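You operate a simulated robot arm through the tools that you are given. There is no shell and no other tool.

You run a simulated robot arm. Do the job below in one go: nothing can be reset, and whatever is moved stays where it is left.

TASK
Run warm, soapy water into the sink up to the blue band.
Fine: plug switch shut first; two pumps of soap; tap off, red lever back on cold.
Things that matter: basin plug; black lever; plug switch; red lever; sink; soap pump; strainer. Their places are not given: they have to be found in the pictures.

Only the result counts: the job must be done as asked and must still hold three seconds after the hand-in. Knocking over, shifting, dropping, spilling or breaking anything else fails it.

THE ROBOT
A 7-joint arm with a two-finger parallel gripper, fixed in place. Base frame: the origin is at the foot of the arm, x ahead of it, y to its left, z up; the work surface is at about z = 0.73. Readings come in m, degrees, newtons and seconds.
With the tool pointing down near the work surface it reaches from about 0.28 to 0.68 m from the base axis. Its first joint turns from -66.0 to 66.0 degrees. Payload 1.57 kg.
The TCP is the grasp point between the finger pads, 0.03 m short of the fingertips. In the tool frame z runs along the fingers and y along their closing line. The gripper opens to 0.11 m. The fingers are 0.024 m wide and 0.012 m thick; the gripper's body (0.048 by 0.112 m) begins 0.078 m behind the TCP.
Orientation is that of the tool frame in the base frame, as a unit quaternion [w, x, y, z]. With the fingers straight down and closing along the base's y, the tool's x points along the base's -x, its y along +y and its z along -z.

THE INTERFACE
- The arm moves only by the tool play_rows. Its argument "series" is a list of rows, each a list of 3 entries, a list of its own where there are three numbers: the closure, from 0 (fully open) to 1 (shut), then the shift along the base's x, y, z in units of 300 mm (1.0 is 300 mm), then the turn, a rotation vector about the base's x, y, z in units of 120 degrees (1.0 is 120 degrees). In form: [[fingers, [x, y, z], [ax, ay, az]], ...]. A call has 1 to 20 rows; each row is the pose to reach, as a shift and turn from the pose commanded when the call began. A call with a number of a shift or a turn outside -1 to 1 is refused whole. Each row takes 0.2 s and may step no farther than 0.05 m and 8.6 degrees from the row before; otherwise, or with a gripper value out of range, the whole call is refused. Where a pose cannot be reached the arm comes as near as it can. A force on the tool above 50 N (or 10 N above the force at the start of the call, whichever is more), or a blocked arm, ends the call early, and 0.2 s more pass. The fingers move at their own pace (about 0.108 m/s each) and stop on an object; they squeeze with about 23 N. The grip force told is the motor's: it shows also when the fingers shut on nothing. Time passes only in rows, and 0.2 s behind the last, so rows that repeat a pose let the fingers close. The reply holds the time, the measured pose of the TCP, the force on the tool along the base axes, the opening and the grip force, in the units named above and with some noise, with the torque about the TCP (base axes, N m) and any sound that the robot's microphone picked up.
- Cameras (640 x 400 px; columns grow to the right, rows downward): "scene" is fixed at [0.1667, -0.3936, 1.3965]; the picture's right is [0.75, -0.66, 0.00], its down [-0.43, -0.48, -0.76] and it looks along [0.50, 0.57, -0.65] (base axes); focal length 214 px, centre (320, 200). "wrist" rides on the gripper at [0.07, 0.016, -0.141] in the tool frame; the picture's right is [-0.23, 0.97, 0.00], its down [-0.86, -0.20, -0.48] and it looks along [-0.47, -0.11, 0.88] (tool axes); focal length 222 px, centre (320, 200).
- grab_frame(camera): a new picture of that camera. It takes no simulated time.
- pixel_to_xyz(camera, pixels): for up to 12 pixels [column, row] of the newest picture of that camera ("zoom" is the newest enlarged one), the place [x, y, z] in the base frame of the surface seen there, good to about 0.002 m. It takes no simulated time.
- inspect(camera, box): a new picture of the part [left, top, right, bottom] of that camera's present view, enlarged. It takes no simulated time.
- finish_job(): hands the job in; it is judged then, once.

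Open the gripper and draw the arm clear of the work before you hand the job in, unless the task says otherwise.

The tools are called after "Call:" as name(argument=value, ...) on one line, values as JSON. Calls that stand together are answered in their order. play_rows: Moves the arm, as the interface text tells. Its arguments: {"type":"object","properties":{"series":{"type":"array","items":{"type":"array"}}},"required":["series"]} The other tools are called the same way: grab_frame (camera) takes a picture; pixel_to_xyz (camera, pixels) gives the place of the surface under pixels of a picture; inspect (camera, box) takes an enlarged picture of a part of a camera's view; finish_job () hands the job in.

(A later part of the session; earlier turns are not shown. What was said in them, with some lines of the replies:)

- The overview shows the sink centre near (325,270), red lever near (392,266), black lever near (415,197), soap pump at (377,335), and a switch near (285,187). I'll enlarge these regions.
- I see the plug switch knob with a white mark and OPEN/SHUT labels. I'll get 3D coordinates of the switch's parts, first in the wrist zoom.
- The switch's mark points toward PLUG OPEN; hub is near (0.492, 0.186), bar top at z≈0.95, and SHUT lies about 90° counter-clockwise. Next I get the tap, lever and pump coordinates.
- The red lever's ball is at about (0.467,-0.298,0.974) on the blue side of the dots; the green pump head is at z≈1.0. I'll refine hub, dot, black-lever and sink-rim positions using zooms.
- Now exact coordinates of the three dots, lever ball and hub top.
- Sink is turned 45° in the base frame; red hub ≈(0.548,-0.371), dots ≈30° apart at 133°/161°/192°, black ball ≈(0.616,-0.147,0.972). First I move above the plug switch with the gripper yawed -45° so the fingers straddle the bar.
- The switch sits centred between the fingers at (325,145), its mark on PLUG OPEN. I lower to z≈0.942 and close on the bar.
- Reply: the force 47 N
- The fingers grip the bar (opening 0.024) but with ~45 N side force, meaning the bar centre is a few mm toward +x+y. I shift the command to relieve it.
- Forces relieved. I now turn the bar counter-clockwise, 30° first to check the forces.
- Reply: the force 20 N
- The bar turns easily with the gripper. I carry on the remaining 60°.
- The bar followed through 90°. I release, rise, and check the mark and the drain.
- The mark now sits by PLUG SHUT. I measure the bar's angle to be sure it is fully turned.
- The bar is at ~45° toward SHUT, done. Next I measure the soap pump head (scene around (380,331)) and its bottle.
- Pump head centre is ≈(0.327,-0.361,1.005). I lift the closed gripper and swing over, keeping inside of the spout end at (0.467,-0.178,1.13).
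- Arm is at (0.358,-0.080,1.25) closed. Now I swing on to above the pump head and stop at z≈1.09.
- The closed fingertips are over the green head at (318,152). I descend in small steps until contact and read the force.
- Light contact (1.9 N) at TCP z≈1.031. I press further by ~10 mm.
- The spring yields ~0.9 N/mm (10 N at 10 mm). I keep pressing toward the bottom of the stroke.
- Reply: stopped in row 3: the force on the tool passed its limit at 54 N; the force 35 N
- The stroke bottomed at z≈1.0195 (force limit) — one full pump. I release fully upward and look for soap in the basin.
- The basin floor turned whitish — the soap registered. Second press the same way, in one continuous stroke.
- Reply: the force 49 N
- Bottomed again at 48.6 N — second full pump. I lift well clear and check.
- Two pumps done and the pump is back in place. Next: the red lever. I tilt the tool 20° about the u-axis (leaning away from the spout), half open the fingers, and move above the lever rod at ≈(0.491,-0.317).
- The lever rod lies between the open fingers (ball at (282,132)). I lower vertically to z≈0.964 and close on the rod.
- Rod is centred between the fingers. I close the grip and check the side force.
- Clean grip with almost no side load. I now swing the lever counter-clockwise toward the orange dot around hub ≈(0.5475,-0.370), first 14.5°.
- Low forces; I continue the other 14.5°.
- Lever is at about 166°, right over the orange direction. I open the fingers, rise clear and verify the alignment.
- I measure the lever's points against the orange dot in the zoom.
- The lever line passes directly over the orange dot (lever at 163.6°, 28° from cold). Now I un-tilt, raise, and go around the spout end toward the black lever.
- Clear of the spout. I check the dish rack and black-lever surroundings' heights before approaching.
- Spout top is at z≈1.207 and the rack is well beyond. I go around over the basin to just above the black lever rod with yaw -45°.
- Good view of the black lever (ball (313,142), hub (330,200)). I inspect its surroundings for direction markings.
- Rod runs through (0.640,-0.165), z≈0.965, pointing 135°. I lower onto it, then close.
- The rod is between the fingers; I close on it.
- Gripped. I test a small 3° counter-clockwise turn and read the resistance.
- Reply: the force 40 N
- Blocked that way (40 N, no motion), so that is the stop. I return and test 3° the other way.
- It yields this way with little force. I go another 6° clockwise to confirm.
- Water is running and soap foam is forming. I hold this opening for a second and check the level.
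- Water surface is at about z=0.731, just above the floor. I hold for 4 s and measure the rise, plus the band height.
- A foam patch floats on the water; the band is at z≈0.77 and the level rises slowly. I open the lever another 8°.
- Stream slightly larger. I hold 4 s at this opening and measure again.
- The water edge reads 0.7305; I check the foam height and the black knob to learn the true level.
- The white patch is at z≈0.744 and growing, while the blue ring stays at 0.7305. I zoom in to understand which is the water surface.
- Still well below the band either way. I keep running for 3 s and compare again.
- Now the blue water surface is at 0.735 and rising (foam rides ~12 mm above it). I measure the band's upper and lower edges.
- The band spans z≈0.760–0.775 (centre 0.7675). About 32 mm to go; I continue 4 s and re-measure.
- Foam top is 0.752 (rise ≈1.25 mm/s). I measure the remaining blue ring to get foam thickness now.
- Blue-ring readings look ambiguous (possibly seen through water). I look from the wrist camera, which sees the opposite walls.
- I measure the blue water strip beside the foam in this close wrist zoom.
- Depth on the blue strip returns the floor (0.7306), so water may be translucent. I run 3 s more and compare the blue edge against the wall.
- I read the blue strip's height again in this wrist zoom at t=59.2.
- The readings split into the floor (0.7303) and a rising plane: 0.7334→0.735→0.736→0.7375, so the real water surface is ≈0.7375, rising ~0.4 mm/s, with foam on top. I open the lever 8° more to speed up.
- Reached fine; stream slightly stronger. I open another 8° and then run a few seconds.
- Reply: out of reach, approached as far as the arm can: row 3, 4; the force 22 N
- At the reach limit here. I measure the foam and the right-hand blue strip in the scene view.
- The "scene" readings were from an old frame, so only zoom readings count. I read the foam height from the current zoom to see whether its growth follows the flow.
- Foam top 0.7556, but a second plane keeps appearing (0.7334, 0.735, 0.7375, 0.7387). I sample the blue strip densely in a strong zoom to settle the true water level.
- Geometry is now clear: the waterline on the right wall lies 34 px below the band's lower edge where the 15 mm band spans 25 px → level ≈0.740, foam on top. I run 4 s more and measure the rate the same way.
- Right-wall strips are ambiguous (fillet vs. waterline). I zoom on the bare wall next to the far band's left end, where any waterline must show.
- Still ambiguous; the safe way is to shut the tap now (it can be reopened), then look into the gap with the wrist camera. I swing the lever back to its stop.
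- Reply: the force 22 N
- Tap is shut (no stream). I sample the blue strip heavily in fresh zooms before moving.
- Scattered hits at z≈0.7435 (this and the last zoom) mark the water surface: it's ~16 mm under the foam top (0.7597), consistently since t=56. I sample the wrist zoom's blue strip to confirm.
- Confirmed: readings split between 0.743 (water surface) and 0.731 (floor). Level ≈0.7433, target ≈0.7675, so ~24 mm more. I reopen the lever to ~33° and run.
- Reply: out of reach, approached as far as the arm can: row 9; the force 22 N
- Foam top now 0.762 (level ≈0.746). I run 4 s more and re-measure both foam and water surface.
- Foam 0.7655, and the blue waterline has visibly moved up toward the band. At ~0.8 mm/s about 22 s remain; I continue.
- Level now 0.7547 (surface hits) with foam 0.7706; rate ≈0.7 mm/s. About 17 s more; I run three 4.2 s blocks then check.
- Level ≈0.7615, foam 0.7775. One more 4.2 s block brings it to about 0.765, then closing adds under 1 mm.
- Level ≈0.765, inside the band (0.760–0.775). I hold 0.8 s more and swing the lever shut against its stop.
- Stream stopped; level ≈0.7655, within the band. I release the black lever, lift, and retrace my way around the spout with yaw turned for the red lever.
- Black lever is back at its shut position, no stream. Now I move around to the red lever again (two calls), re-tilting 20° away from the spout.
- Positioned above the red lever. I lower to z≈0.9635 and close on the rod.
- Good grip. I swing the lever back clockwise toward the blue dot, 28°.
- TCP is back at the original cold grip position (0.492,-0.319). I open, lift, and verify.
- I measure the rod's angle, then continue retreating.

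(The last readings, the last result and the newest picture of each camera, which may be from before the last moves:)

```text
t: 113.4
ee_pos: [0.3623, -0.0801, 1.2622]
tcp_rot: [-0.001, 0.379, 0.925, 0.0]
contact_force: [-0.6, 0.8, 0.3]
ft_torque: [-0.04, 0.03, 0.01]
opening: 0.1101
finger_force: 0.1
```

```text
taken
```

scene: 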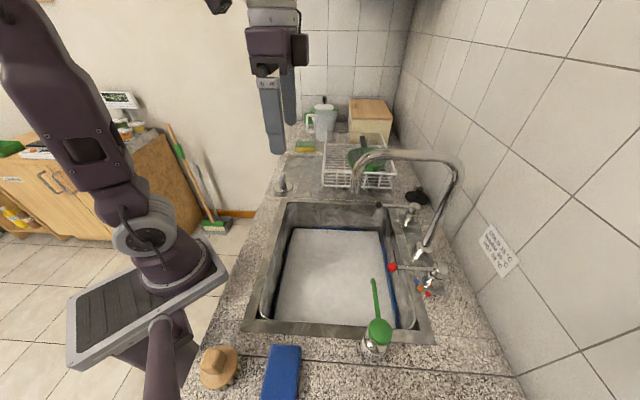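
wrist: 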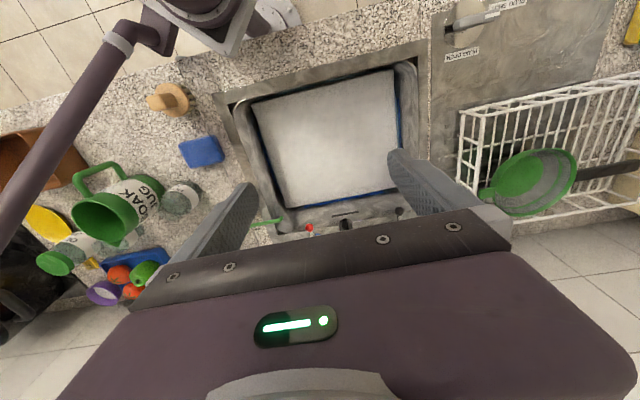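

Red lever is at 135.9°, its cold start angle. Last check: foam and water height, black lever and switch.

Call:
inspect(camera="scene", box=[384, 270, 396, 285])

Call:
pixel_to_xyz(camera="zoom", pixels=[[100, 100], [150, 150], [266, 200], [268, 200], [270, 200], [272, 200], [274, 200], [256, 140], [258, 140], [280, 260], [282, 260], [284, 260]])

Call:
inspect(camera="scene", box=[260, 140, 450, 300])

Call:
pixel_to_xyz(camera="zoom", pixels=[[150, 300], [250, 300], [350, 300], [412, 168], [440, 170], [470, 175]])

```text
16.00 times, centred on (390, 278) of scene
```

zoom: 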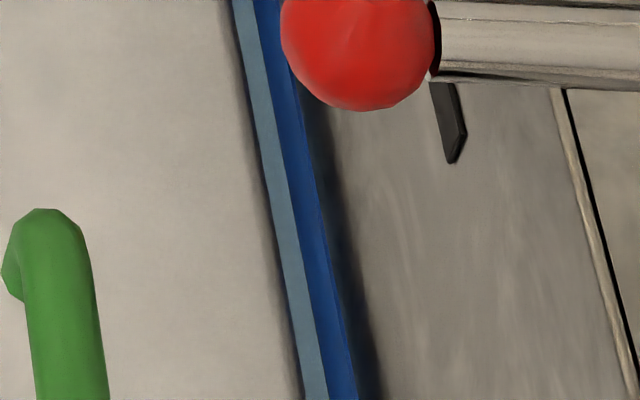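

```text
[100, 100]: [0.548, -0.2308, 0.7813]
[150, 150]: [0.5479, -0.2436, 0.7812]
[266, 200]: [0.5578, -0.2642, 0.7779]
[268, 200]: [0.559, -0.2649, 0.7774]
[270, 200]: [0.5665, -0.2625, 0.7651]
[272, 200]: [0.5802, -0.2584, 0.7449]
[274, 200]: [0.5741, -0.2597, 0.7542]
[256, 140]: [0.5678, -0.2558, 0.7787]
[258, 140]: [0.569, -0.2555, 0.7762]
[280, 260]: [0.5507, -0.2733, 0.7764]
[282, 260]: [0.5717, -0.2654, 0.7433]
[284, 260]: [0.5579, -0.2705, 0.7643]
```

```text
2.50 times, centred on (355, 220) of scene
```

zoom: 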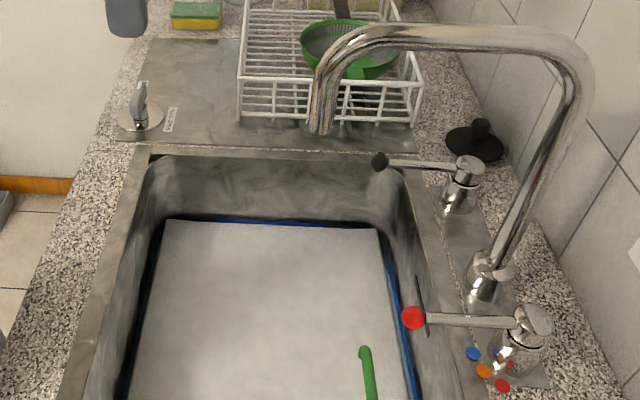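

```text
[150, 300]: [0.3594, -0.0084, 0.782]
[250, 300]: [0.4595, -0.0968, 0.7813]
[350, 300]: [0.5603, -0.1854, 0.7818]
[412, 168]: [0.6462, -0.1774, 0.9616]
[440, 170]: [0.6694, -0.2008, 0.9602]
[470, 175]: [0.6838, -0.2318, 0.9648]
```

Everything is stable 13 s after shutting: level ≈0.765 inside the band, no flow, plug switch on SHUT, black lever at its stop, red lever on cold, gripper open and clear. I hand the job in.

Call:
finish_job()

```text
The job is handed in.
```

I've handed the job in: the sink holds warm, soapy water up to the blue band, with the tap off and the red lever back on cold. I haven't been told how it was judged.

- **Plug:** I turned the switch to PLUG SHUT before anything else. The level held for over 10 seconds after the tap was shut.
- **Soap:** I gave two full presses of the pump before running the water. The foam stands about 16 mm above the water.
- **Water:** The red lever stayed on the orange (warm) dot for the whole fill. I had no way to measure the temperature itself.
- **Level:** The water surface is at about z = 0.765. The band runs from about 0.760 to 0.775, so the water is inside it, a little below the middle. I shut the tap once partway through to check the level, then reopened it.
- **Tap and lever:** The black lever is back against its shut stop and no water is running. The red lever is within half a degree of its original cold position.
- **Other things:** I left the basin plug and the strainer alone and saw nothing knocked over or spilled. The gripper is open and clear of the sink.
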